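You operate a simulated robot arm through the tools that you are given. There is no shell and no other tool. Be economical: measure what you need, move in short steps, check, and stop when the job is done.

You are at the controls of a simulated two-armed robot. One attempt, no reset.

TASK
Let the sealer cool, then lay the sealed bag under the lens.
Fine: heat off; guard stays shut till under 60 degrees; lens swung over the bag.

The check looks at the end state, three seconds after you hand in, the way a careful person would. Anything else that was tipped, shoved, dropped, spilled or broken makes it a failure.

THE ROBOT
Two 7-joint arms with two-finger parallel grippers on one trunk, on a base that drives. Base frame: it is fixed to the floor where the robot stands at the start and does not move with it; the origin is under the middle of the robot, x ahead of it, y to its left, z up; the surface under the hand at the start is at about z = 850. Readings come in mm, rad, newtons and seconds.
The left shoulder is at the start at [50, 168, 1182], the right one opposite. With the tool pointing down near the work surface each hand reaches from about 180 to 660 mm from the robot's upright axis, wherever it stands, measured 20 degrees to its own side. Places, roughly: bag sealer [500, 0, 900]; bench under the lens [-1200, 0, 800]; clear guard lid [500, -100, 900]; heat switch [500, -200, 900]; knob of the heat dial [300, -200, 900]; round lens on an arm [-1400, -100, 1000]. Payload 1.57 kg a hand.
Tool frame (each hand has its own): the origin (TCP) lies between the finger pads and is the grasp point; the fingertips stand 30 mm ahead of it; z points along the fingers, y is the line along which they close. The gripper opens to 80 mm. The fingers are 17 mm wide and 12 mm thick; the gripper's body (40 by 82 mm) begins 80 mm behind the TCP.
Orientation is that of the tool frame in the base frame, as a unit quaternion [x, y, z, w]. With the fingers straight down and closing along the base's y, the tool's x points along the base's -x, its y along +y and its z along -z.

THE INTERFACE
- The arms move only by the tool servo_tool. It takes "left_commands", "right_commands" or both (then of equal length, played together; a hand with none holds still); each is a list of rows, each a list of 7 numbers: the finger opening in mm, from 0 to 80, then the shift along the tool's x, y, z in mm, then the turn, a rotation vector about the tool's x, y, z in rad. In form: [[grip, dx, dy, dz, ax, ay, az], ...]. A call has 1 to 20 rows; each row is the pose to reach, as a shift and turn from the pose commanded when the call began, along the tool's axes at that moment. Rows are played at 5 a second. More than 50 mm and 0.15 rad between two rows, or a gripper value outside its range, and nothing of the call is played. Where a pose cannot be reached the arm comes as near as it can. A force on the tool above 60 N (or 10 N above the force at the start of the call, whichever is more), or a blocked arm, ends the call early, and 0.2 s more pass. The fingers move at their own pace (about 45 mm/s each) and stop on an object; they squeeze with about 34 N. The grip force told is the motor's: it shows also when the fingers shut on nothing. Time passes only in rows, and 0.2 s behind the last, so rows that repeat a pose let the fingers close. The reply holds the time, the measured pose of the TCP, the force on the tool along the base axes, the opening and the grip force, in the units named above and with some noise, with the torque about the TCP (base axes, N m) and any sound that the robot's microphone picked up.
- Cameras (640 x 400 px; columns grow to the right, rows downward): "scene" is now at [106.2, -51.1, 1368.1]; the picture's right is [-0.72, -0.69, 0.00], its down [-0.57, 0.60, -0.56] and it looks along [0.39, -0.41, -0.83] (base axes); focal length 214 px, centre (320, 200). "left" rides on the left gripper at [72, 7, -122] in its tool frame; the picture's right is [-0.09, 1.00, 0.00], its down [-0.84, -0.08, -0.54] and it looks along [-0.54, -0.05, 0.84] (tool axes); focal length 238 px, centre (320, 200). "right" rides on the right gripper at [72, -7, -122] in its tool frame; the picture's right is [0.09, 1.00, 0.00], its down [-0.84, 0.08, -0.54] and it looks along [-0.54, 0.05, 0.84] (tool axes); focal length 238 px, centre (320, 200).
- grab_frame(camera): a new picture of that camera. It takes no simulated time.
- lift_body(by): slides the trunk up (or, below 0, down) by that many mm; the arms and the scene camera ride with it, the base frame stays. It gives what a move gives, with no picture.
- roll_base(legs): drives the robot by 1 to 6 legs, each [ahead, left, turn to the left] in mm, mm and rad, along the robot's own axes; the way and the turn of a leg run together, so that a leg with both is an arc; at most 1500 mm and 3.142 rad a leg. The arms and the cameras ride along, it lands a little off, and it stops where it bumps. It gives what a move gives.
- aim_head(pan, tilt): turns the head with the scene camera to pan (to the left, within 1.396 rad either way) and tilt (down, from -0.506 to 1.204), counted from straight ahead of the robot. It gives what a move gives.
- point_at(camera, pixels): for up to 12 pixels [column, row] of the newest picture of that camera ("zoom" is the newest enlarged one), the place [x, y, z] in the base frame of the surface seen there, good to about 3 mm, but the place of the scene camera against the robot may be out by one fixed shift of up to 18 mm in any direction. It takes no simulated time.
- enlarge(camera, box): a new picture of the part [left, top, right, bottom] of that camera's present view, enlarged. It takes no simulated time.
- close_job(): hands the job in; it is judged then, once.

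Keep the steps short. Do not move on a guess: measure, check each grasp and each placing, and mend mistakes. In all there are 80 turns and 62 pictures (those below and enlarged ones count). Leave the grippers open and the arms clear of the work at the hand-in unless told otherwise, and finish with a single line.

The tools are called after ">>>" by a JSON object that holds its "op" and its "data". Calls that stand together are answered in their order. servo_tool: Moves the arms, as the interface text tells. Its arguments: {"type":"object","properties":{"left_commands":{"type":"array","items":{"type":"array","items":{"type":"number"}}},"right_commands":{"type":"array","items":{"type":"array","items":{"type":"number"}}}},"required":[]} The other tools are called the same way: lift_body (by) slides the trunk up or down; roll_base (legs) drives the base; aim_head (pan, tilt) turns the head that bears the scene camera; grab_frame (camera) takes a picture; point_at (camera, pixels) gives the place of the surface under pixels of a picture; enlarge (camera, box) takes an enlarged picture of a part of a camera's view; close_job () hands the job in.

At the start:

```text
time_s: 0.0
left_tool_pos: [466.3, 117.7, 1173.4]
left_orientation: [0.0, 1.0, 0.0, 0.0]
left_wrist_force: [0.4, 0.2, 0.2]
left_moment: [0.02, 0.03, 0.0]
left_gripper_width: 80.1
left_grip_force: 0.0
right_tool_pos: [244.2, -143.7, 1157.5]
right_orientation: [0.0, 1.0, 0.0, 0.0]
right_wrist_force: [-0.4, 0.8, 0.2]
right_moment: [-0.01, 0.03, 0.02]
right_gripper_width: 79.8
right_grip_force: 0.0
trunk travel left (down, up): [-350.0, 93.0]
robot x, y, heading: [1.5, 0.6, 0.0]
head pan, tilt: [-0.808, 0.972]
```

scene: 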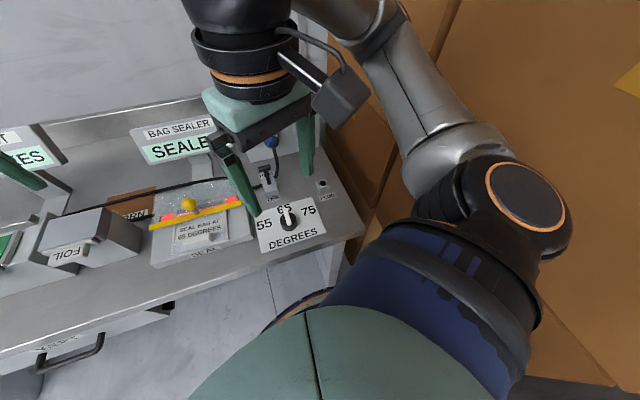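
right: 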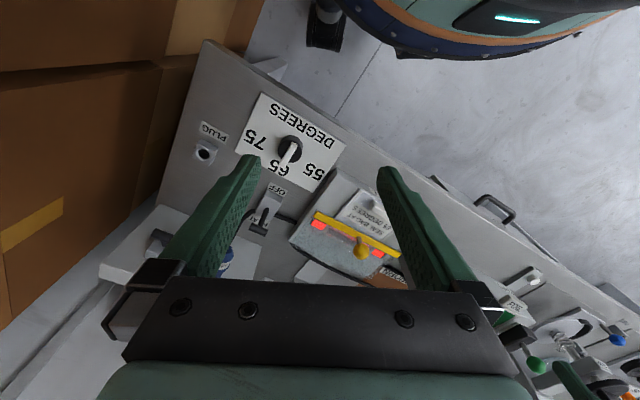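
left: 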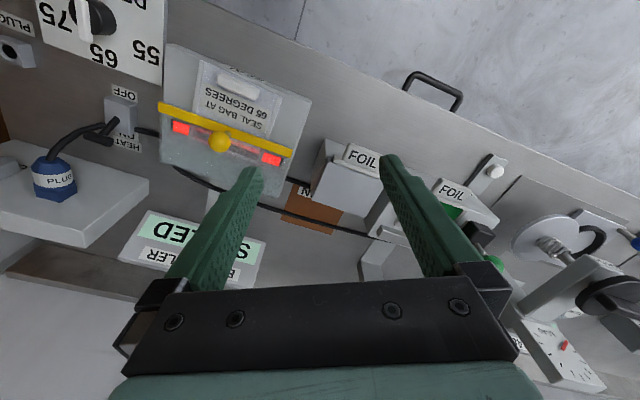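

I see the sealer with the yellow bar and red lights, the dial, the OFF/HEAT switch and a plug. I'll enlarge these to read them.

>>> {"op": "enlarge", "data": {"camera": "left", "box": [0, 0, 320, 200]}}

>>> {"op": "enlarge", "data": {"camera": "left", "box": [300, 120, 640, 400]}}

>>> {"op": "enlarge", "data": {"camera": "scene", "box": [120, 100, 360, 280]}}

```text
2.00 times, centred on (160, 100) of left
```

zoom: 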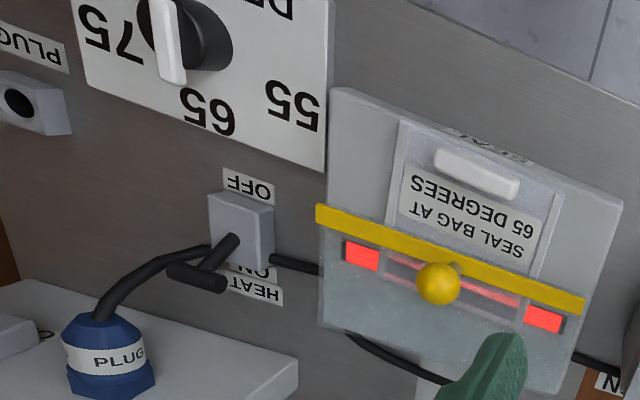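

```text
1.43 times, centred on (470, 260) of left
```

zoom: 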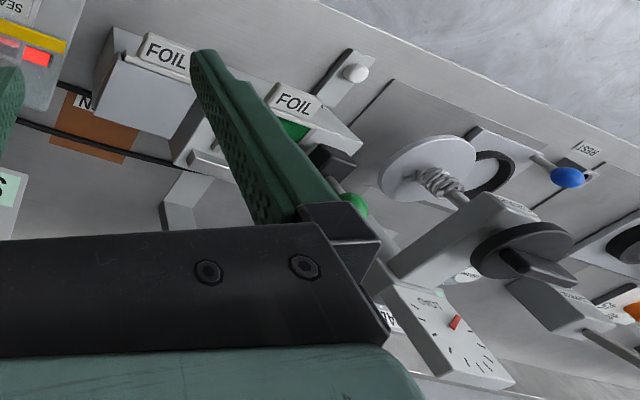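

```text
2.22 times, centred on (240, 190) of scene
```

zoom: 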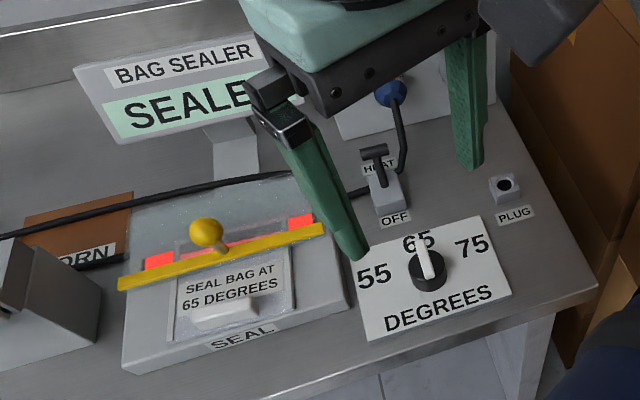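

The lever leans to the far side (HEAT ON) and the dial reads 65. I'll measure the switch lever, guard knob and bar, bag tab and dial.

>>> {"op": "point_at", "data": {"camera": "zoom", "pixels": [[372, 153], [382, 180], [387, 200], [395, 218], [207, 232], [207, 250], [120, 285], [320, 232], [225, 310], [430, 260], [228, 165], [390, 95]]}}

>>> {"op": "grab_frame", "data": {"camera": "left"}}

>>> {"op": "point_at", "data": {"camera": "left", "pixels": [[101, 139], [112, 125], [122, 100], [220, 141], [160, 108], [291, 152], [240, 83], [168, 46], [310, 98], [160, 168], [270, 160], [182, 128]]}}

```text
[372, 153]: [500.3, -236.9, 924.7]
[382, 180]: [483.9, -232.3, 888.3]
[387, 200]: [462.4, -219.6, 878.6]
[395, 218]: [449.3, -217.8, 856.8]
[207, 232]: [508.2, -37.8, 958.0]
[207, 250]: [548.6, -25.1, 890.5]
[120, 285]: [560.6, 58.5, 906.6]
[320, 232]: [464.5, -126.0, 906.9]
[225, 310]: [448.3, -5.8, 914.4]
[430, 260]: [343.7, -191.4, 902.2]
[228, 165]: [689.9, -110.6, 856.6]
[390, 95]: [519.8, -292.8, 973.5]
```

```text
55 pictures are left
```

left: 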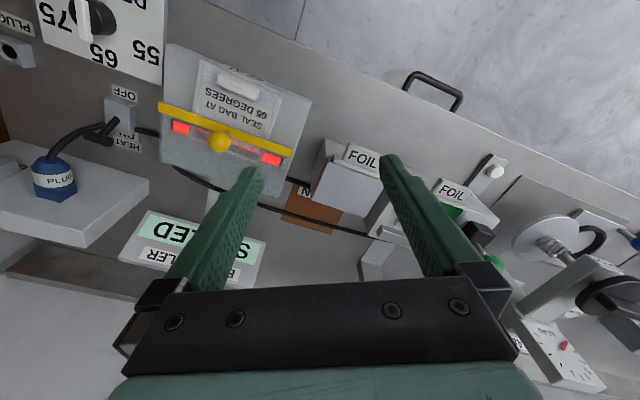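

```text
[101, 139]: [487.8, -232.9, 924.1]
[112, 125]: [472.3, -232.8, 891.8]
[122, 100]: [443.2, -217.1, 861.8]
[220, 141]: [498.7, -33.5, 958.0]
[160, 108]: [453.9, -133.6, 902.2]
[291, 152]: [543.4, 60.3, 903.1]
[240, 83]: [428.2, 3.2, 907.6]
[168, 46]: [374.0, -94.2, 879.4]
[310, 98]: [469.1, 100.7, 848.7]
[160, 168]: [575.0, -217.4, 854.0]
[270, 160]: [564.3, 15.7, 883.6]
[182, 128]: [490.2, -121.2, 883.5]
```

Left-hand camera values are the trustworthy ones: the switch T-bar is at (488,-233,924) and the whole sealer is turned about -0.43 rad. I'll move the right hand, closed and yawed to match, above the far side of the switch.

>>> {"op": "servo_tool", "data": {"right_commands": [[40, -35, -13, 10, 0, 0, 0.05], [0, -70, -26, 20, 0, 0, 0.1], [0, -105, -40, 30, 0, 0, 0.16], [0, -140, -53, 40, 0, 0, 0.21], [0, -175, -66, 50, 0, 0, 0.27], [0, -210, -80, 60, 0, 0, 0.32], [0, -245, -93, 70, 0, 0, 0.38], [0, -281, -107, 80, 0, 0, 0.43], [0, -281, -107, 80, 0, 0, 0.43]]}}

>>> {"op": "grab_frame", "data": {"camera": "right"}}

>>> {"op": "grab_frame", "data": {"camera": "scene"}}

```text
time_s: 2.0
left_tool_pos: [466.0, 118.9, 1173.1]
left_orientation: [0.0, 1.0, 0.0, 0.0]
left_wrist_force: [-0.7, -0.1, -0.5]
left_moment: [0.02, 0.03, 0.03]
left_gripper_width: 79.9
left_grip_force: 0.1
right_tool_pos: [525.0, -250.5, 1076.4]
right_orientation: [0.213, 0.977, 0.0, -0.001]
right_wrist_force: [0.9, 0.6, -0.3]
right_moment: [0.0, -0.01, 0.02]
right_gripper_width: 0.1
right_grip_force: 21.4
trunk travel left (down, up): [-350.0, 93.0]
robot x, y, heading: [4.5, 4.9, 0.001]
head pan, tilt: [-0.808, 0.972]
```

```text
54 pictures are left
```

right: 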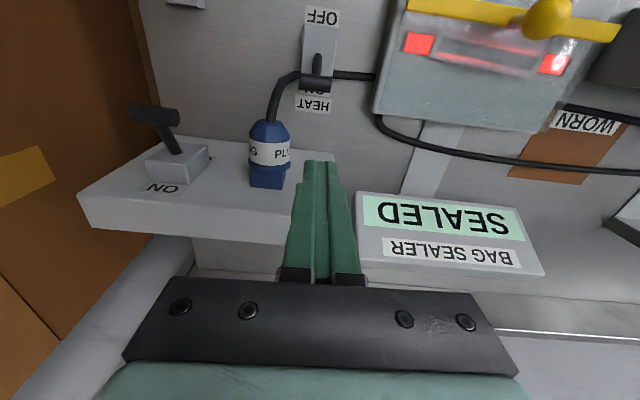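

```text
53 pictures are left
```

scene: 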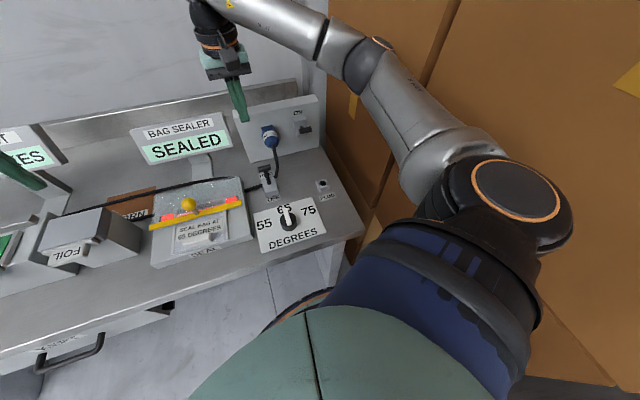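

Now the cable, the blue plug (265,155) and panel sit near the fingers; measure them and the lever before descending.

>>> {"op": "point_at", "data": {"camera": "right", "pixels": [[268, 125], [268, 180], [275, 95], [290, 78], [318, 82], [317, 60], [320, 40], [300, 145], [120, 145], [90, 200], [350, 75], [325, 165]]}}

>>> {"op": "enlarge", "data": {"camera": "right", "box": [220, 0, 420, 200]}}

```text
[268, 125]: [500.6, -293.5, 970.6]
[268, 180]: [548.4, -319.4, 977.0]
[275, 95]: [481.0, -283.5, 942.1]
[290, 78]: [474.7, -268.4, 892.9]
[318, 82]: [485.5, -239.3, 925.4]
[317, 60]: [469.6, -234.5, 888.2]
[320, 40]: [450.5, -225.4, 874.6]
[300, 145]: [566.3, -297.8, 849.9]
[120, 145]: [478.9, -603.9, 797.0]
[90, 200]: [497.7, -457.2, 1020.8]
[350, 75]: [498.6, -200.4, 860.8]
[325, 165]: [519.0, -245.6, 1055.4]
```

```text
2.00 times, centred on (320, 100) of right
```

zoom: 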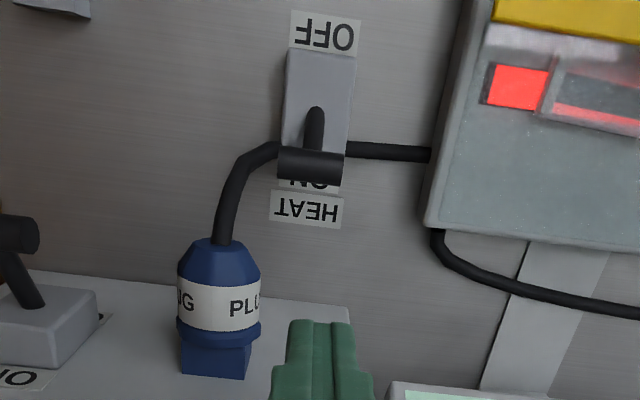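

The plug is 46 mm off to the side, so a straight descent behind the T-bar clears it. Descend to TCP z≈938, behind the lever.

>>> {"op": "servo_tool", "data": {"right_commands": [[0, 8, 1, 40, 0, 0, 0], [0, 12, 1, 75, 0, 0, 0], [0, 12, 1, 110, 0, 0, 0], [0, 12, 1, 138, 0, 0, 0], [0, 12, 1, 138, 0, 0, 0]]}}

>>> {"op": "grab_frame", "data": {"camera": "right"}}

```text
time_s: 3.2
left_tool_pos: [466.9, 118.9, 1172.4]
left_orientation: [0.0, 1.0, 0.001, 0.0]
left_wrist_force: [0.3, 0.7, -0.5]
left_moment: [-0.02, 0.01, -0.02]
left_gripper_width: 80.0
left_grip_force: 0.1
right_tool_pos: [517.2, -243.9, 938.8]
right_orientation: [0.215, 0.977, 0.0, 0.001]
right_wrist_force: [-0.7, 0.2, 0.0]
right_moment: [0.01, -0.01, 0.02]
right_gripper_width: 0.0
right_grip_force: 20.9
trunk travel left (down, up): [-350.0, 93.0]
robot x, y, heading: [-2.0, -3.9, 0.003]
head pan, tilt: [-0.808, 0.972]
```

```text
51 pictures are left
```

right: 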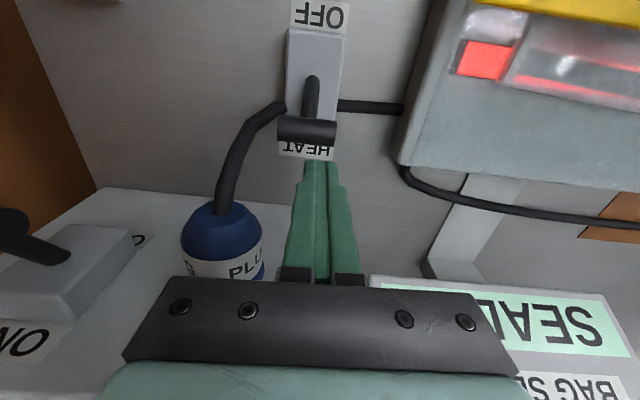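

Fingers are right behind the T-bar. Push toward OFF in small steps.

>>> {"op": "servo_tool", "data": {"right_commands": [[0, 10, 0, 0, 0, 0, 0], [0, 20, 0, 0, 0, 0, 0], [0, 30, 0, 0, 0, 0, 0], [0, 40, 0, 0, 0, 0, 0], [0, 50, 0, 0, 0, 0, 0], [0, 58, 0, 0, 0, 0, 0], [0, 64, 0, 0, 0, 0, 0]]}}

>>> {"op": "grab_frame", "data": {"camera": "right"}}

```text
time_s: 4.8
left_tool_pos: [469.0, 118.3, 1172.6]
left_orientation: [0.0, 1.0, 0.0, -0.001]
left_wrist_force: [1.0, -0.7, 0.4]
left_moment: [0.03, -0.01, 0.01]
left_gripper_width: 80.0
left_grip_force: 0.1
right_tool_pos: [461.8, -219.3, 940.7]
right_orientation: [0.217, 0.976, 0.0, 0.004]
right_wrist_force: [19.2, -6.6, 1.0]
right_moment: [-0.33, -0.37, -0.11]
right_gripper_width: 0.2
right_grip_force: 21.6
trunk travel left (down, up): [-350.0, 93.0]
robot x, y, heading: [0.4, 1.7, 0.001]
head pan, tilt: [-0.808, 0.972]
```

```text
50 pictures are left
```

right: 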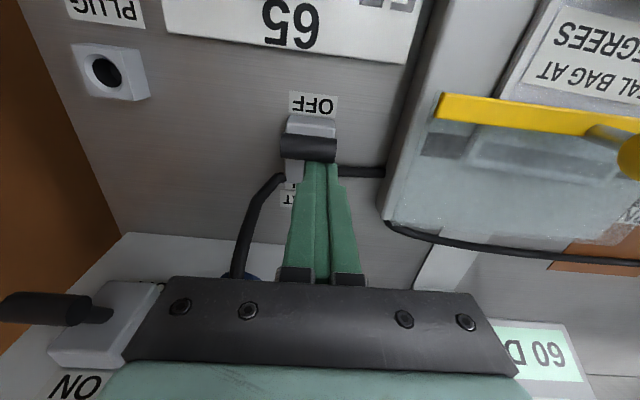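

The red lamps are out and the display changed to "60 D…". Push force 20 N suggests the end stop. Back off, rise, and check the lever stays.

>>> {"op": "servo_tool", "data": {"right_commands": [[0, -15, 0, 0, 0, 0, 0], [0, -15, 0, -40, 0, 0, 0], [0, -15, 0, -85, 0, 0, 0], [0, -15, 0, -130, 0, 0, 0], [0, -15, 0, -170, 0, 0, 0]]}}

>>> {"op": "grab_frame", "data": {"camera": "right"}}

>>> {"op": "enlarge", "data": {"camera": "scene", "box": [120, 90, 360, 270]}}

```text
time_s: 6.0
left_tool_pos: [466.8, 119.4, 1172.8]
left_orientation: [0.0, 1.0, 0.0, 0.001]
left_wrist_force: [-0.2, 0.9, 0.0]
left_moment: [0.01, -0.01, 0.02]
left_gripper_width: 80.0
left_grip_force: 0.1
right_tool_pos: [470.0, -224.8, 1110.2]
right_orientation: [0.213, 0.977, 0.0, 0.0]
right_wrist_force: [0.2, -0.6, -0.7]
right_moment: [-0.03, -0.02, 0.0]
right_gripper_width: 0.1
right_grip_force: 21.1
trunk travel left (down, up): [-350.0, 93.0]
robot x, y, heading: [3.9, 0.7, 0.004]
head pan, tilt: [-0.808, 0.972]
```

```text
49 pictures are left
```

right: 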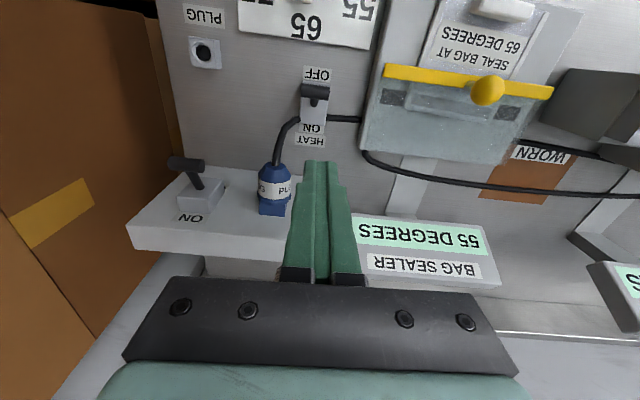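

```text
2.22 times, centred on (240, 180) of scene
```

zoom: 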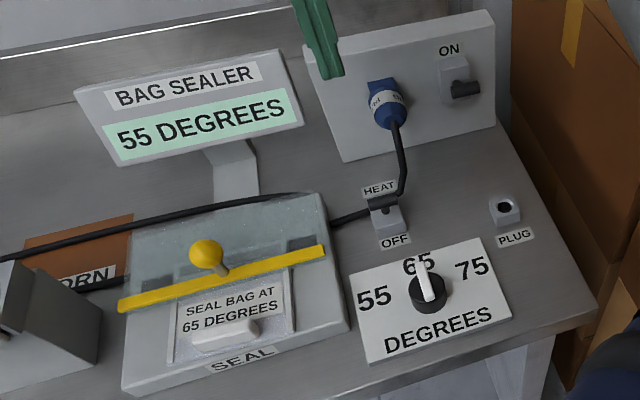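

55 degrees and falling; the lever is on OFF. Now look closely at the guard to find its hinge.

>>> {"op": "enlarge", "data": {"camera": "right", "box": [340, 0, 600, 200]}}

>>> {"op": "enlarge", "data": {"camera": "left", "box": [140, 20, 340, 220]}}

```text
2.00 times, centred on (470, 100) of right
```

zoom: 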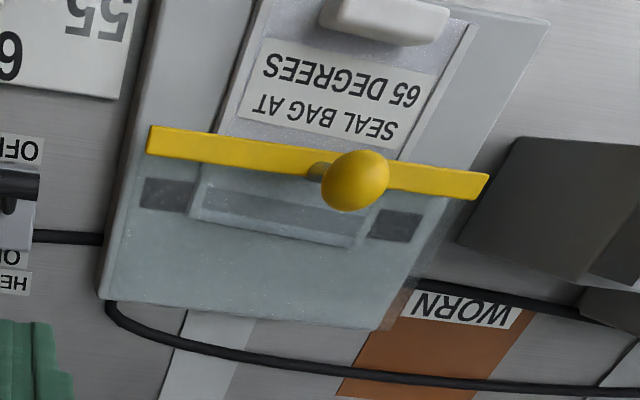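

```text
2.00 times, centred on (240, 120) of left
```

zoom: 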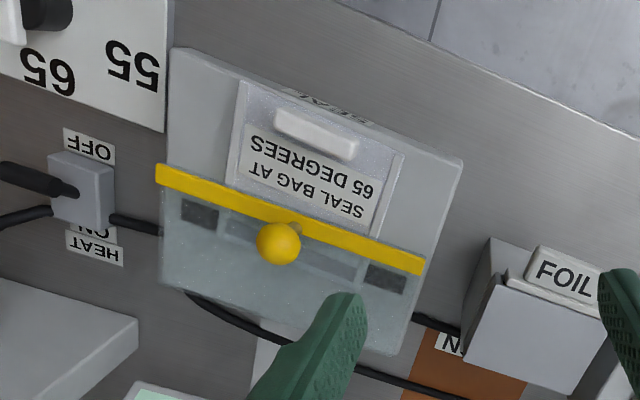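

Measure the guard's rear edge, the knob, its stem, and the bag's white clip.

>>> {"op": "point_at", "data": {"camera": "zoom", "pixels": [[166, 280], [404, 348], [200, 280], [380, 330], [279, 242], [296, 228], [316, 132], [285, 122], [345, 148], [230, 180], [395, 160], [455, 165]]}}

>>> {"op": "grab_frame", "data": {"camera": "right"}}

>>> {"op": "point_at", "data": {"camera": "right", "pixels": [[394, 147], [530, 160], [487, 90], [475, 84], [505, 10], [390, 100], [505, 112], [400, 70], [450, 140], [540, 90], [365, 145], [500, 160]]}}

```text
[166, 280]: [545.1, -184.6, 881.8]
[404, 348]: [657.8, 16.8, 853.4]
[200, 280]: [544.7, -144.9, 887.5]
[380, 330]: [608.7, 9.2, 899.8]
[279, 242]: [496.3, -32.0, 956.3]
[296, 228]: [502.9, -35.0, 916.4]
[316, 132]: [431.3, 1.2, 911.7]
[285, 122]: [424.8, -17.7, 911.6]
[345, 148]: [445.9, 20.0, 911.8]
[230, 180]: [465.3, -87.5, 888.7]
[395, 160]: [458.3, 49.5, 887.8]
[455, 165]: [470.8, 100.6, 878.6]
```

```text
45 pictures are left
```

right: 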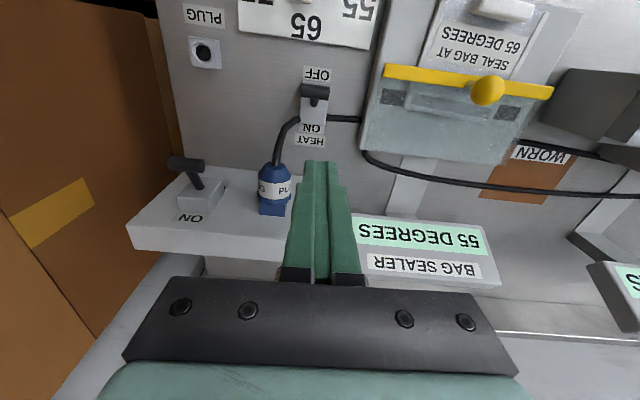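

```text
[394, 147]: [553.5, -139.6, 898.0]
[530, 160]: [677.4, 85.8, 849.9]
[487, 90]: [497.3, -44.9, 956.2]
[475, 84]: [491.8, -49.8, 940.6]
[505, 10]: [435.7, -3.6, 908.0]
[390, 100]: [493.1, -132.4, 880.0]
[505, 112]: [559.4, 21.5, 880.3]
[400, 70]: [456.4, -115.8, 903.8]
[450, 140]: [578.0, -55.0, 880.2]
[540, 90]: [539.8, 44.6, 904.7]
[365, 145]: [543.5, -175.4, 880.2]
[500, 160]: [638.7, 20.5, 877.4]
```

Geometry: guard hinge runs along the rear edge, knob ball centre ≈(497,-38,956). The right hand will take the knob (ball pivots between pads). First move the right hand above the knob, left hand out of the way.

>>> {"op": "servo_tool", "data": {"right_commands": [[30, 0, 0, 0, 0, 0, 0.01], [60, 10, 35, 10, 0, 0, 0.01], [60, 20, 70, 20, 0, 0, 0.01], [60, 30, 105, 30, 0, 0, 0.01], [60, 42, 140, 40, 0, 0, 0.01], [60, 54, 181, 50, 0, 0, 0.01], [60, 54, 181, 50, 0, 0, 0.01]], "left_commands": [[80, 30, 20, 0, 0, 0, 0], [80, 60, 40, 0, 0, 0, 0], [80, 90, 60, 0, 0, 0, 0], [80, 117, 80, 0, 0, 0, 0], [80, 117, 80, 0, 0, 0, 0], [80, 117, 80, 0, 0, 0, 0], [80, 117, 80, 0, 0, 0, 0]]}}

>>> {"op": "grab_frame", "data": {"camera": "right"}}

>>> {"op": "point_at", "data": {"camera": "right", "pixels": [[260, 215], [400, 215], [250, 260], [420, 260], [320, 120], [320, 140]]}}

```text
time_s: 7.6
left_tool_pos: [349.6, 197.3, 1173.3]
left_orientation: [0.0, 1.0, 0.0, 0.0]
left_wrist_force: [0.7, 0.3, 0.9]
left_moment: [0.03, -0.01, -0.03]
left_gripper_width: 80.1
left_grip_force: 0.0
right_tool_pos: [496.9, -38.9, 1059.7]
right_orientation: [0.218, 0.976, 0.0, 0.0]
right_wrist_force: [-0.6, -0.4, -0.4]
right_moment: [0.0, 0.0, 0.02]
right_gripper_width: 59.8
right_grip_force: 0.0
trunk travel left (down, up): [-350.0, 93.0]
robot x, y, heading: [3.5, -3.2, -0.002]
head pan, tilt: [-0.808, 0.972]
```

```text
44 pictures are left
```

right: 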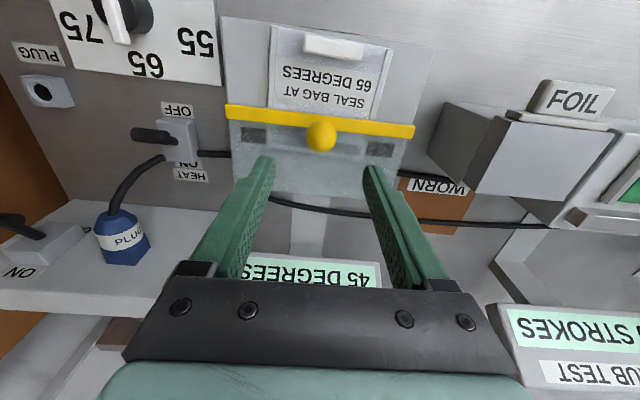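

```text
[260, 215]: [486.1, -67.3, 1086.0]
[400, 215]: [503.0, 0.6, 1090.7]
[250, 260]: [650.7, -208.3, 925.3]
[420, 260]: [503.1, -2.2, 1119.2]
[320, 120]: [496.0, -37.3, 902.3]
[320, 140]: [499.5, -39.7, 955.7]
```

Centred on the ball at (320,138); display shows 45. Descend onto it and close.

>>> {"op": "servo_tool", "data": {"right_commands": [[60, 0, 0, 40, 0, 0, 0], [60, 0, 0, 80, 0, 0, 0], [60, 0, 0, 103, 0, 0, 0], [45, 0, 0, 103, 0, 0, 0], [15, 0, 0, 103, 0, 0, 0], [15, 0, 0, 103, 0, 0, 0], [15, 0, 0, 103, 0, 0, 0]]}}

>>> {"op": "grab_frame", "data": {"camera": "right"}}

```text
time_s: 9.2
left_tool_pos: [350.7, 197.2, 1172.8]
left_orientation: [0.0, 1.0, 0.0, 0.0]
left_wrist_force: [0.1, -0.1, 0.1]
left_moment: [0.03, -0.01, -0.01]
left_gripper_width: 79.9
left_grip_force: 0.0
right_tool_pos: [496.7, -36.5, 956.6]
right_orientation: [0.217, 0.976, 0.001, 0.0]
right_wrist_force: [3.7, 5.3, -2.5]
right_moment: [0.16, 0.06, 0.05]
right_gripper_width: 31.2
right_grip_force: 32.9
trunk travel left (down, up): [-350.0, 93.0]
robot x, y, heading: [0.1, -0.3, -0.003]
head pan, tilt: [-0.808, 0.972]
```

```text
43 pictures are left
```

right: 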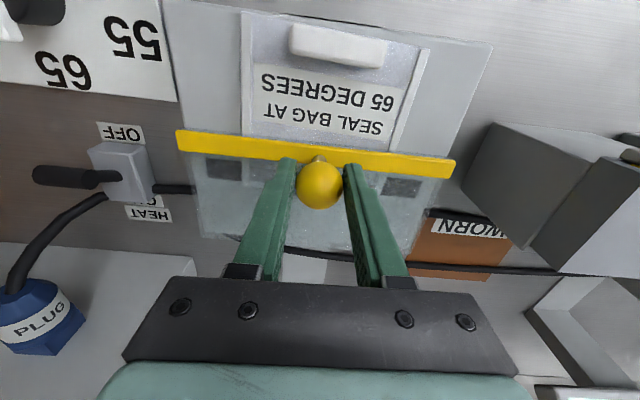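

Ball gripped (31 mm). Lift along the estimated hinge arc to 30° first and check forces.

>>> {"op": "servo_tool", "data": {"right_commands": [[15, -6, 0, -8, 0, 0, 0], [15, -13, 0, -16.5, 0, 0, 0], [15, -21, 0, -24, 0, 0, 0], [15, -28.7, 0, -30.5, 0, 0, 0], [15, -37, 0, -36.5, 0, 0, 0], [15, -46.5, 0, -41.7, 0, 0, 0]]}}

>>> {"op": "grab_frame", "data": {"camera": "right"}}

```text
time_s: 10.6
left_tool_pos: [349.0, 198.8, 1173.2]
left_orientation: [0.0, 1.0, -0.001, 0.001]
left_wrist_force: [-0.3, -1.5, 0.6]
left_moment: [0.02, 0.02, 0.02]
left_gripper_width: 79.9
left_grip_force: 0.0
right_tool_pos: [537.9, -55.2, 1000.9]
right_orientation: [0.218, 0.976, 0.001, -0.001]
right_wrist_force: [-12.5, 6.5, 3.2]
right_moment: [0.51, 1.21, -0.01]
right_gripper_width: 31.1
right_grip_force: 39.6
trunk travel left (down, up): [-350.0, 93.0]
robot x, y, heading: [2.9, -0.1, 0.002]
head pan, tilt: [-0.808, 0.972]
```

```text
42 pictures are left
```

right: 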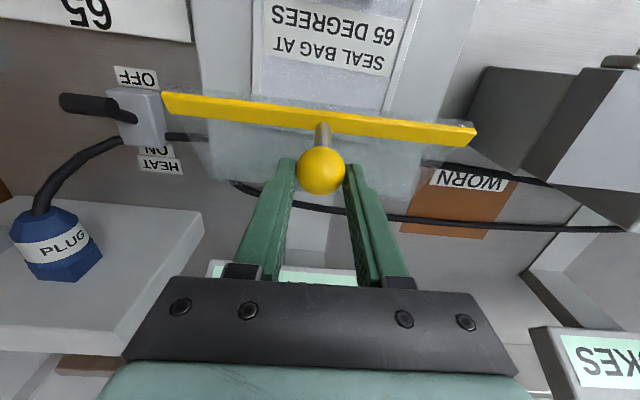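

Slight pull-back force says the hinge is a bit higher (≈z 898). Corrected arc, continue to 60°.

>>> {"op": "servo_tool", "data": {"right_commands": [[15, -4, 0, -5.5, 0, 0, 0], [15, -14.4, 0, -9.6, 0, 0, 0], [15, -24, 0, -12.8, 0, 0, 0], [15, -34, 0, -15, 0, 0, 0], [15, -44, 0, -16.3, 0, 0, 0], [15, -54, 0, -16.8, 0, 0, 0]]}}

>>> {"op": "grab_frame", "data": {"camera": "right"}}

>>> {"op": "grab_frame", "data": {"camera": "scene"}}

```text
time_s: 12.0
left_tool_pos: [349.5, 197.4, 1173.4]
left_orientation: [0.0, 1.0, 0.0, 0.0]
left_wrist_force: [0.3, 0.8, -0.2]
left_moment: [-0.02, 0.0, -0.03]
left_gripper_width: 79.9
left_grip_force: 0.0
right_tool_pos: [589.2, -82.2, 1014.6]
right_orientation: [0.219, 0.976, 0.0, 0.001]
right_wrist_force: [-0.3, -0.5, 0.8]
right_moment: [-0.03, 0.0, -0.02]
right_gripper_width: 15.1
right_grip_force: 0.0
trunk travel left (down, up): [-350.0, 93.0]
robot x, y, heading: [0.1, 3.0, -0.005]
head pan, tilt: [-0.808, 0.972]
```

```text
41 pictures are left
```

right: 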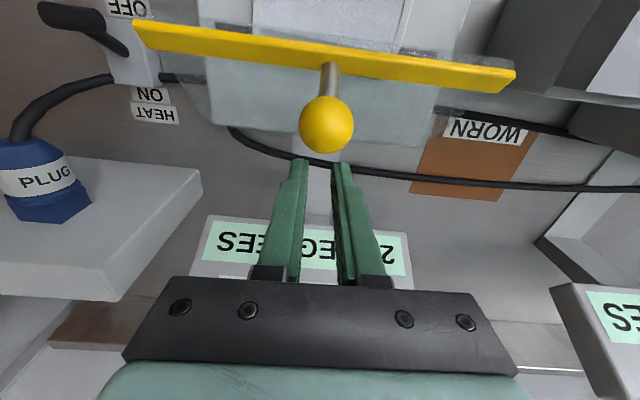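

```text
40 pictures are left
```

scene: 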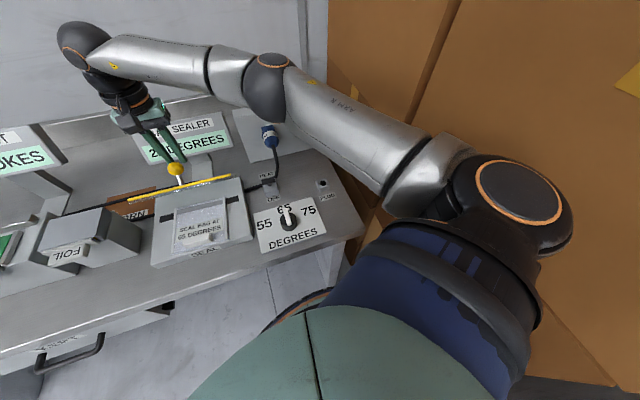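

The ball slipped out of the fingers but the guard is staying up. Measure where it is.

>>> {"op": "point_at", "data": {"camera": "right", "pixels": [[326, 125], [330, 70], [140, 25], [510, 80], [230, 115], [420, 130]]}}

>>> {"op": "enlarge", "data": {"camera": "scene", "box": [100, 100, 300, 280]}}

>>> {"op": "enlarge", "data": {"camera": "left", "box": [40, 0, 360, 220]}}

```text
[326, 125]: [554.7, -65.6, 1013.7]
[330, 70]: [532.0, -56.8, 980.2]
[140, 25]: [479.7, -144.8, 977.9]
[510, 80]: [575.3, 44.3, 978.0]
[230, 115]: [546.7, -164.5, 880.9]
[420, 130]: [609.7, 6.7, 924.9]
```

```text
2.22 times, centred on (200, 190) of scene
```

zoom: 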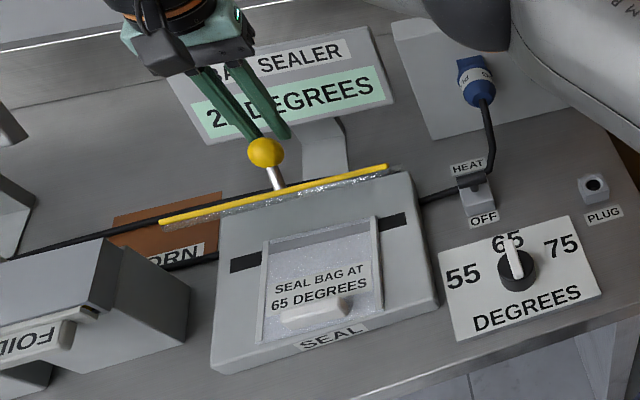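

```text
1.82 times, centred on (200, 110) of left
```

zoom: 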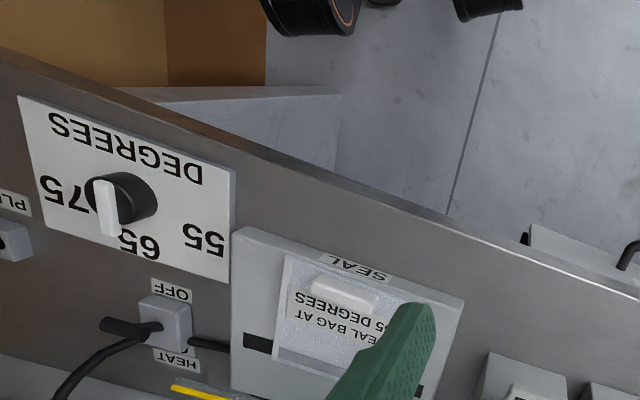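

Heater cold (20s), guard sits at ~47° on a stiff hinge. I'll push it further open with closed fingers from the front of the bar, right of the knob: raise, come around to the front.

>>> {"op": "servo_tool", "data": {"right_commands": [[5, 0, 0, -40, 0, 0, 0], [0, 0, 0, -80, 0, 0, 0], [0, 30, -20, -80, 0, 0, 0], [0, 60, -40, -80, 0, 0, 0], [0, 98, -57, -80, 0, 0, 0], [0, 98, -57, -40, 0, 0, 0], [0, 98, -57, 0, 0, 0, 0], [0, 98, -57, 28, 0, 0, 0], [0, 98, -57, 28, 0, 0, 0]]}}

>>> {"op": "grab_frame", "data": {"camera": "right"}}

```text
time_s: 14.0
left_tool_pos: [348.5, 198.4, 1173.7]
left_orientation: [0.0, 1.0, 0.001, 0.001]
left_wrist_force: [-0.1, -0.3, -0.4]
left_moment: [0.02, -0.02, 0.01]
left_gripper_width: 80.2
left_grip_force: 0.1
right_tool_pos: [477.6, -93.1, 986.5]
right_orientation: [0.218, 0.976, 0.0, -0.001]
right_wrist_force: [-0.6, -0.9, 0.0]
right_moment: [0.01, 0.01, 0.01]
right_gripper_width: 0.1
right_grip_force: 21.7
trunk travel left (down, up): [-350.0, 93.0]
robot x, y, heading: [-1.5, -2.3, -0.002]
head pan, tilt: [-0.808, 0.972]
```

```text
37 pictures are left
```

right: 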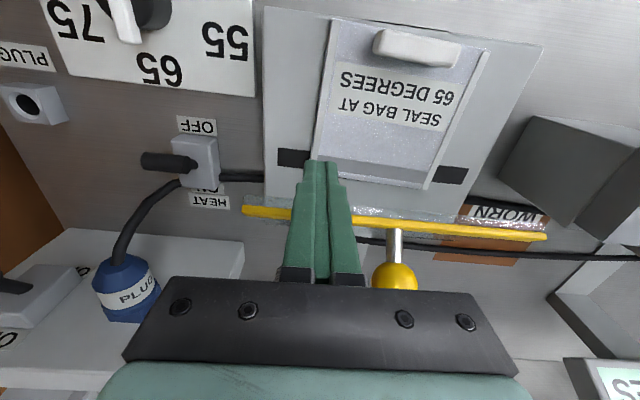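

Fingers are in front of the bar. Push rearward gently.

>>> {"op": "servo_tool", "data": {"right_commands": [[0, -15, 0, 0, 0, 0, 0], [0, -30, 0, 0, 0, 0, 0], [0, -42, 0, -3, 0, 0, 0], [0, -54, 0, -6, 0, 0, 0], [0, -65, 0, -9, 0, 0, 0], [0, -75, 0, -11, 0, 0, 0], [0, -85, 0, -12, 0, 0, 0], [0, -92, 0, -12, 0, 0, 0]]}}

>>> {"op": "grab_frame", "data": {"camera": "right"}}

>>> {"op": "enlarge", "data": {"camera": "scene", "box": [100, 70, 320, 270]}}

```text
time_s: 15.8
left_tool_pos: [345.5, 197.4, 1174.8]
left_orientation: [0.0, 1.0, 0.0, 0.003]
left_wrist_force: [0.0, -0.1, -0.1]
left_moment: [-0.01, -0.02, -0.02]
left_gripper_width: 79.9
left_grip_force: 0.0
right_tool_pos: [551.7, -126.4, 998.9]
right_orientation: [0.215, 0.977, -0.002, -0.005]
right_wrist_force: [-38.5, 5.2, 1.7]
right_moment: [0.0, -0.32, -0.21]
right_gripper_width: 0.2
right_grip_force: 21.4
trunk travel left (down, up): [-350.0, 93.0]
robot x, y, heading: [-2.3, -1.4, -0.001]
head pan, tilt: [-0.808, 0.972]
```

```text
36 pictures are left
```

right: 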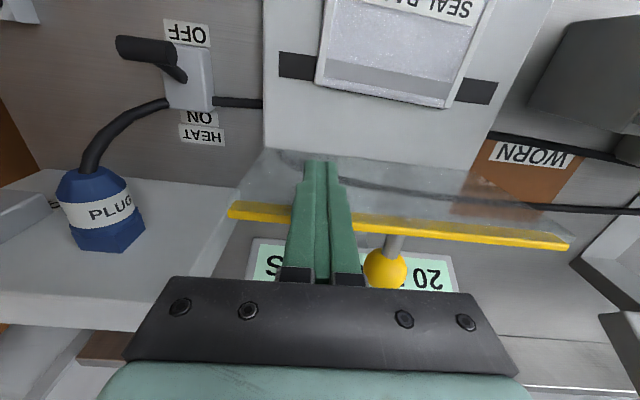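

```text
2.00 times, centred on (210, 170) of scene
```

zoom: 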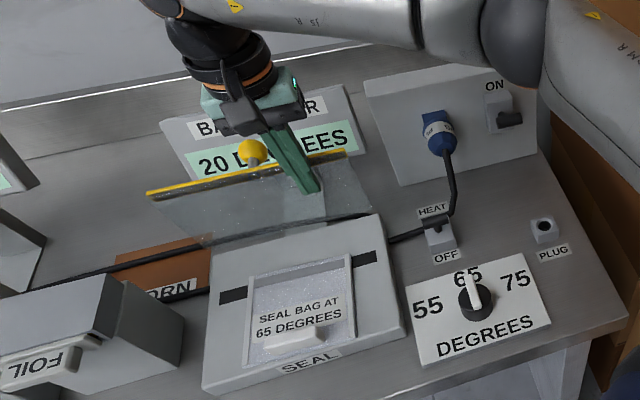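

Guard is fully open against its stop. Back the right hand off to clear the sealer.

>>> {"op": "servo_tool", "data": {"right_commands": [[0, 20, 0, 0, 0, 0, 0], [0, 30, 0, -40, 0, 0, 0], [0, 40, 0, -85, 0, 0, 0], [0, 60, -30, -120, 0, 0, 0], [0, 95, -60, -140, 0, 0, 0], [0, 130, -90, -150, 0, 0, 0], [0, 165, -120, -150, 0, 0, 0], [0, 200, -150, -150, 0, 0, 0], [0, 237, -178, -150, 0, 0, 0], [0, 237, -178, -150, 0, 0, 0]]}}

>>> {"op": "enlarge", "data": {"camera": "scene", "box": [100, 90, 320, 270]}}

>>> {"op": "point_at", "data": {"camera": "zoom", "pixels": [[245, 215], [265, 340], [320, 325], [290, 350], [330, 230], [270, 310], [295, 330]]}}

```text
refused: row 4 steps farther than a row can; nothing moved
```

```text
2.22 times, centred on (210, 180) of scene
```

zoom: 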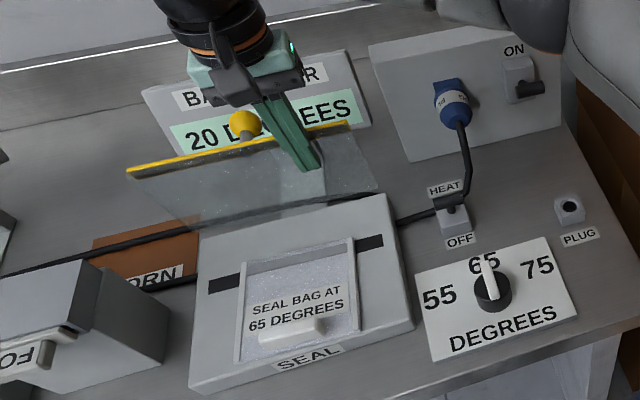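

```text
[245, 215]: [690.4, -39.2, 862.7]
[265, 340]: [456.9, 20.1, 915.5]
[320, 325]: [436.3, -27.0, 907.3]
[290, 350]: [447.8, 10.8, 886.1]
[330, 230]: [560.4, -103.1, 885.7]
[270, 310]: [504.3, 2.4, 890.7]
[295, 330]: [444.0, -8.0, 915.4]
```

Row was too long; resend with shorter steps.

>>> {"op": "servo_tool", "data": {"right_commands": [[0, 20, 0, 0, 0, 0, 0], [0, 30, 0, -40, 0, 0, 0], [0, 40, 0, -80, 0, 0, 0], [0, 55, -20, -110, 0, 0, 0], [0, 80, -45, -130, 0, 0, 0], [0, 110, -75, -145, 0, 0, 0], [0, 140, -105, -150, 0, 0, 0], [0, 170, -130, -150, 0, 0, 0], [0, 200, -155, -150, 0, 0, 0], [0, 237, -178, -150, 0, 0, 0], [0, 237, -178, -150, 0, 0, 0]]}}

>>> {"op": "grab_frame", "data": {"camera": "left"}}

>>> {"op": "grab_frame", "data": {"camera": "scene"}}

```text
time_s: 18.2
left_tool_pos: [355.9, 214.9, 1168.1]
left_orientation: [0.0, 1.0, -0.008, -0.003]
left_wrist_force: [-0.2, -1.1, -0.7]
left_moment: [0.0, 0.02, -0.02]
left_gripper_width: 80.3
left_grip_force: 0.0
right_tool_pos: [276.0, -170.6, 1150.4]
right_orientation: [0.209, 0.978, -0.011, -0.001]
right_wrist_force: [-0.2, -0.1, 1.1]
right_moment: [0.02, 0.0, 0.01]
right_gripper_width: 0.1
right_grip_force: 21.6
trunk travel left (down, up): [-350.0, 93.0]
robot x, y, heading: [-0.5, 1.8, 0.002]
head pan, tilt: [-0.808, 0.972]
```

```text
33 pictures are left
```

left: 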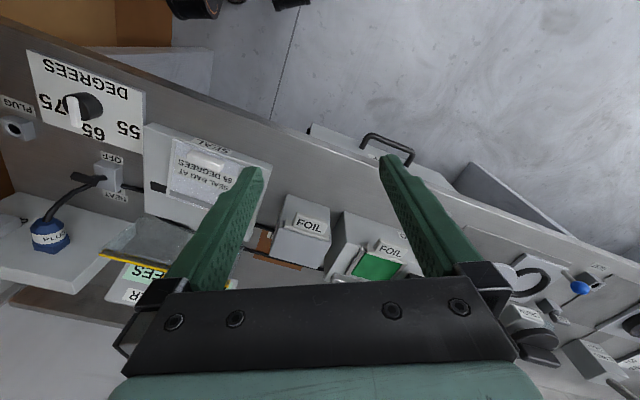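

```text
32 pictures are left
```

scene: 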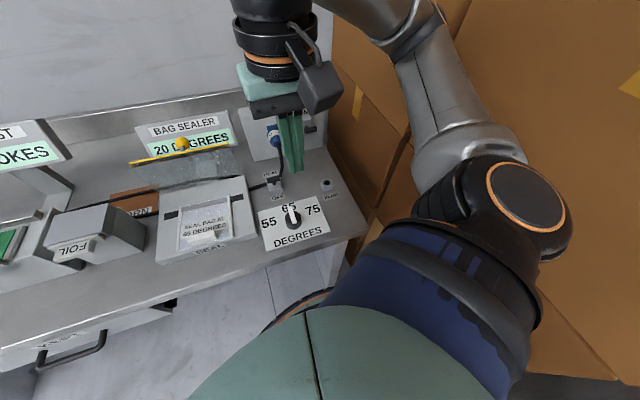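

Guard holds open by itself. Now bring the left hand over the bag's white clip (433,-1,910), turned so the fingers close across the clip's short side.

>>> {"op": "servo_tool", "data": {"left_commands": [[70, -10, -25, 17, 0, 0, -0.141], [60, -21, -50, 33, 0, 0, -0.283], [60, -31, -75, 50, 0, 0, -0.424], [60, -42, -100, 67, 0, 0, -0.565], [60, -52, -125, 83, 0, 0, -0.706], [60, -62, -150, 100, 0, 0, -0.848], [60, -73, -175, 117, 0, 0, -0.989], [60, -83, -199, 133, 0, 0, -1.13], [60, -83, -199, 133, 0, 0, -1.13]]}}

>>> {"op": "grab_frame", "data": {"camera": "left"}}

>>> {"op": "point_at", "data": {"camera": "left", "pixels": [[320, 120], [320, 140], [320, 100], [300, 120], [340, 120]]}}

```text
time_s: 20.2
left_tool_pos: [440.0, 14.4, 1036.6]
left_orientation: [-0.537, 0.843, -0.005, -0.007]
left_wrist_force: [0.2, 0.8, 0.1]
left_moment: [0.05, 0.02, 0.01]
left_gripper_width: 59.9
left_grip_force: 0.0
right_tool_pos: [276.7, -170.2, 1150.0]
right_orientation: [0.208, 0.978, -0.012, -0.002]
right_wrist_force: [0.3, 0.5, 1.0]
right_moment: [-0.02, 0.0, 0.03]
right_gripper_width: 0.0
right_grip_force: 20.8
trunk travel left (down, up): [-350.0, 93.0]
robot x, y, heading: [-0.6, -3.5, 0.002]
head pan, tilt: [-0.808, 0.972]
```

```text
31 pictures are left
```

left: 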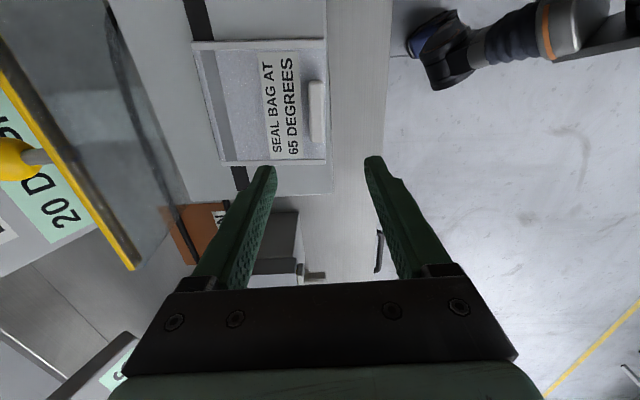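

```text
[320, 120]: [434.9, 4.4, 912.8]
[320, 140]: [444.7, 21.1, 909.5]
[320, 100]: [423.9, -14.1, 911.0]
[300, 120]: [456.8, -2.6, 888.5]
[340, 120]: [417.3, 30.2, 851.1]
```

Clip spans rows 80–143, columns 309–327. Shift 19 mm along the tool x and go down partway, then check.

>>> {"op": "servo_tool", "data": {"left_commands": [[60, 10, 0.5, 25, 0, 0, 0], [60, 19, 0.7, 55, 0, 0, 0], [60, 19, 0.7, 80, 0, 0, 0], [60, 19, 0.7, 80, 0, 0, 0]]}}

>>> {"op": "grab_frame", "data": {"camera": "left"}}

>>> {"op": "point_at", "data": {"camera": "left", "pixels": [[316, 95], [316, 135], [316, 115], [308, 115], [326, 115], [280, 115]]}}

```text
time_s: 21.2
left_tool_pos: [428.8, -4.2, 955.7]
left_orientation: [-0.536, 0.844, -0.006, -0.007]
left_wrist_force: [1.2, -0.1, -0.8]
left_moment: [-0.01, 0.0, 0.02]
left_gripper_width: 59.7
left_grip_force: 0.0
right_tool_pos: [275.7, -171.0, 1150.0]
right_orientation: [0.208, 0.978, -0.012, -0.001]
right_wrist_force: [0.4, 0.7, 0.1]
right_moment: [0.0, 0.03, -0.02]
right_gripper_width: 0.0
right_grip_force: 21.3
trunk travel left (down, up): [-350.0, 93.0]
robot x, y, heading: [-1.4, 0.7, 0.0]
head pan, tilt: [-0.808, 0.972]
```

```text
30 pictures are left
```

left: 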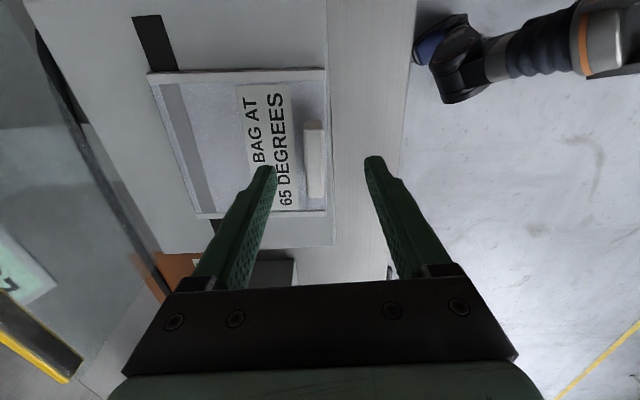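

```text
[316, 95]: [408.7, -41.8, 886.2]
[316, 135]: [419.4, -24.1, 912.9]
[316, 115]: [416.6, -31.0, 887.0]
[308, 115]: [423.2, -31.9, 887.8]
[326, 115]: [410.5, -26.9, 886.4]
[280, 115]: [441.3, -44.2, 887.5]
```

Well aligned (u 390 vs clip 390). Descend 34 mm and close.

>>> {"op": "servo_tool", "data": {"left_commands": [[60, 2, 0, 20, 0, 0, 0], [60, 2, 0, 34, 0, 0, 0], [40, 2, 0, 34, 0, 0, 0], [5, 2, 0, 34, 0, 0, 0], [5, 2, 0, 34, 0, 0, 0], [5, 2, 0, 34, 0, 0, 0]]}}

>>> {"op": "grab_frame", "data": {"camera": "left"}}

```text
time_s: 22.6
left_tool_pos: [428.6, -6.9, 922.2]
left_orientation: [-0.536, 0.844, -0.005, -0.008]
left_wrist_force: [-0.3, 0.4, 0.3]
left_moment: [-0.02, -0.08, -0.04]
left_gripper_width: 14.9
left_grip_force: 24.5
right_tool_pos: [274.5, -170.5, 1151.2]
right_orientation: [0.209, 0.978, -0.011, -0.001]
right_wrist_force: [-0.1, 0.5, 0.0]
right_moment: [0.02, 0.02, 0.01]
right_gripper_width: 0.0
right_grip_force: 21.4
trunk travel left (down, up): [-350.0, 93.0]
robot x, y, heading: [0.6, -1.9, -0.002]
head pan, tilt: [-0.808, 0.972]
```

```text
29 pictures are left
```

left: 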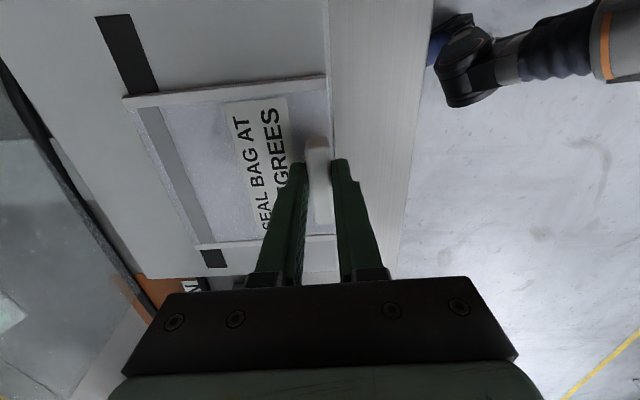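

Clip held at 15 mm. Lift straight up, then look.

>>> {"op": "servo_tool", "data": {"left_commands": [[5, 0, 0, -15, 0, 0, 0], [5, 0, 0, -40, 0, 0, 0], [5, 0, 0, -80, 0, 0, 0], [5, 0, 0, -120, 0, 0, 0], [5, 0, 0, -150, 0, 0, 0]]}}

>>> {"op": "grab_frame", "data": {"camera": "left"}}

>>> {"op": "grab_frame", "data": {"camera": "scene"}}

```text
time_s: 23.8
left_tool_pos: [428.2, -3.6, 1074.5]
left_orientation: [-0.536, 0.844, -0.005, -0.008]
left_wrist_force: [0.3, 0.3, 0.3]
left_moment: [0.03, -0.01, -0.03]
left_gripper_width: 15.0
left_grip_force: 30.8
right_tool_pos: [276.5, -170.2, 1151.2]
right_orientation: [0.208, 0.978, -0.011, -0.001]
right_wrist_force: [0.1, -0.3, 0.6]
right_moment: [-0.01, -0.02, -0.01]
right_gripper_width: 0.2
right_grip_force: 21.2
trunk travel left (down, up): [-350.0, 93.0]
robot x, y, heading: [1.2, -0.6, 0.001]
head pan, tilt: [-0.808, 0.972]
```

```text
28 pictures are left
```

left: 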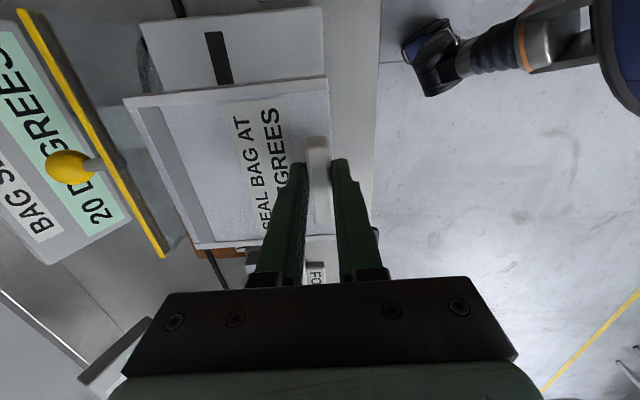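

```text
27 pictures are left
```

scene: 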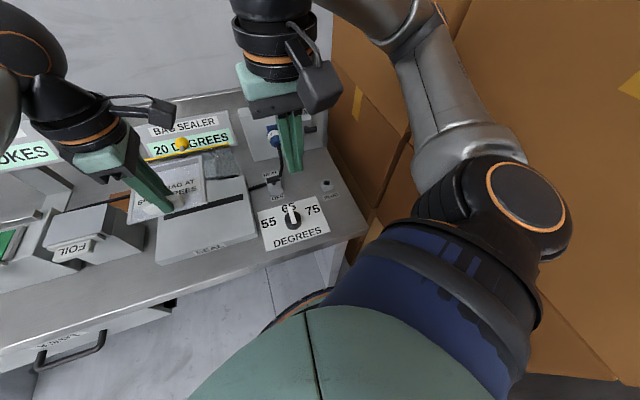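

Bag lifted cleanly and level. Pull it in toward the body and up before turning round.

>>> {"op": "servo_tool", "data": {"left_commands": [[5, 0, 20, -25, 0, 0, 0], [5, -5, 50, -50, 0, 0, 0], [5, -15, 80, -75, 0, 0, 0], [5, -30, 110, -75, 0, 0, 0], [5, -45, 140, -75, 0, 0, 0], [5, -58, 168, -75, 0, 0, 0], [5, -58, 168, -75, 0, 0, 0]]}}

>>> {"op": "roll_base", "data": {"legs": [[-150, 0, 0], [0, 0, 1.5708]]}}

>>> {"op": "aim_head", "data": {"pan": 1.3, "tilt": 0.45}}

>>> {"op": "grab_frame", "data": {"camera": "scene"}}

```text
time_s: 25.4
left_tool_pos: [299.4, 120.9, 1146.3]
left_orientation: [-0.536, 0.844, -0.004, -0.007]
left_wrist_force: [0.0, 0.2, -1.2]
left_moment: [0.02, 0.01, -0.01]
left_gripper_width: 14.7
left_grip_force: 31.0
right_tool_pos: [275.7, -170.6, 1150.4]
right_orientation: [0.208, 0.978, -0.012, -0.002]
right_wrist_force: [0.5, -0.9, -0.3]
right_moment: [-0.01, 0.0, 0.04]
right_gripper_width: 0.0
right_grip_force: 21.6
trunk travel left (down, up): [-350.0, 93.0]
robot x, y, heading: [1.2, -1.9, -0.003]
head pan, tilt: [-0.808, 0.972]
```

```text
time_s: 26.3
left_tool_pos: [273.7, 119.2, 1148.3]
left_orientation: [-0.54, 0.842, -0.002, -0.005]
left_wrist_force: [0.3, 0.1, -1.0]
left_moment: [-0.02, 0.05, 0.01]
left_gripper_width: 14.7
left_grip_force: 30.8
right_tool_pos: [251.7, -164.7, 1147.5]
right_orientation: [0.182, 0.983, -0.011, -0.003]
right_wrist_force: [0.3, -0.6, -0.5]
right_moment: [-0.01, 0.0, 0.04]
right_gripper_width: 0.2
right_grip_force: 21.4
trunk travel left (down, up): [-350.0, 93.0]
robot x, y, heading: [-22.6, -1.5, 0.015]
head pan, tilt: [-0.808, 0.972]
stopped in leg 1: the robot was blocked; the commanded pose is now the measured one
```

```text
time_s: 28.3
left_tool_pos: [275.4, 119.1, 1147.4]
left_orientation: [-0.54, 0.842, -0.001, -0.007]
left_wrist_force: [-0.8, 0.2, -1.1]
left_moment: [-0.01, 0.0, 0.01]
left_gripper_width: 14.5
left_grip_force: 31.0
right_tool_pos: [252.7, -165.0, 1146.6]
right_orientation: [0.183, 0.983, -0.012, -0.005]
right_wrist_force: [-0.3, -0.5, 0.5]
right_moment: [0.01, -0.02, 0.01]
right_gripper_width: 0.0
right_grip_force: 21.4
trunk travel left (down, up): [-350.0, 93.0]
robot x, y, heading: [-20.7, 1.0, 0.011]
head pan, tilt: [1.3, 0.45]
```

```text
26 pictures are left
```

scene: 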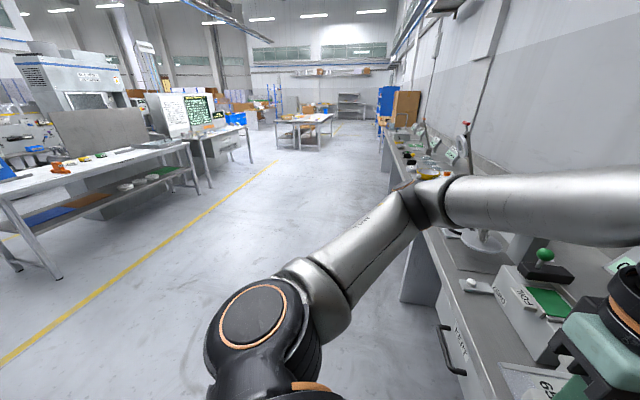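

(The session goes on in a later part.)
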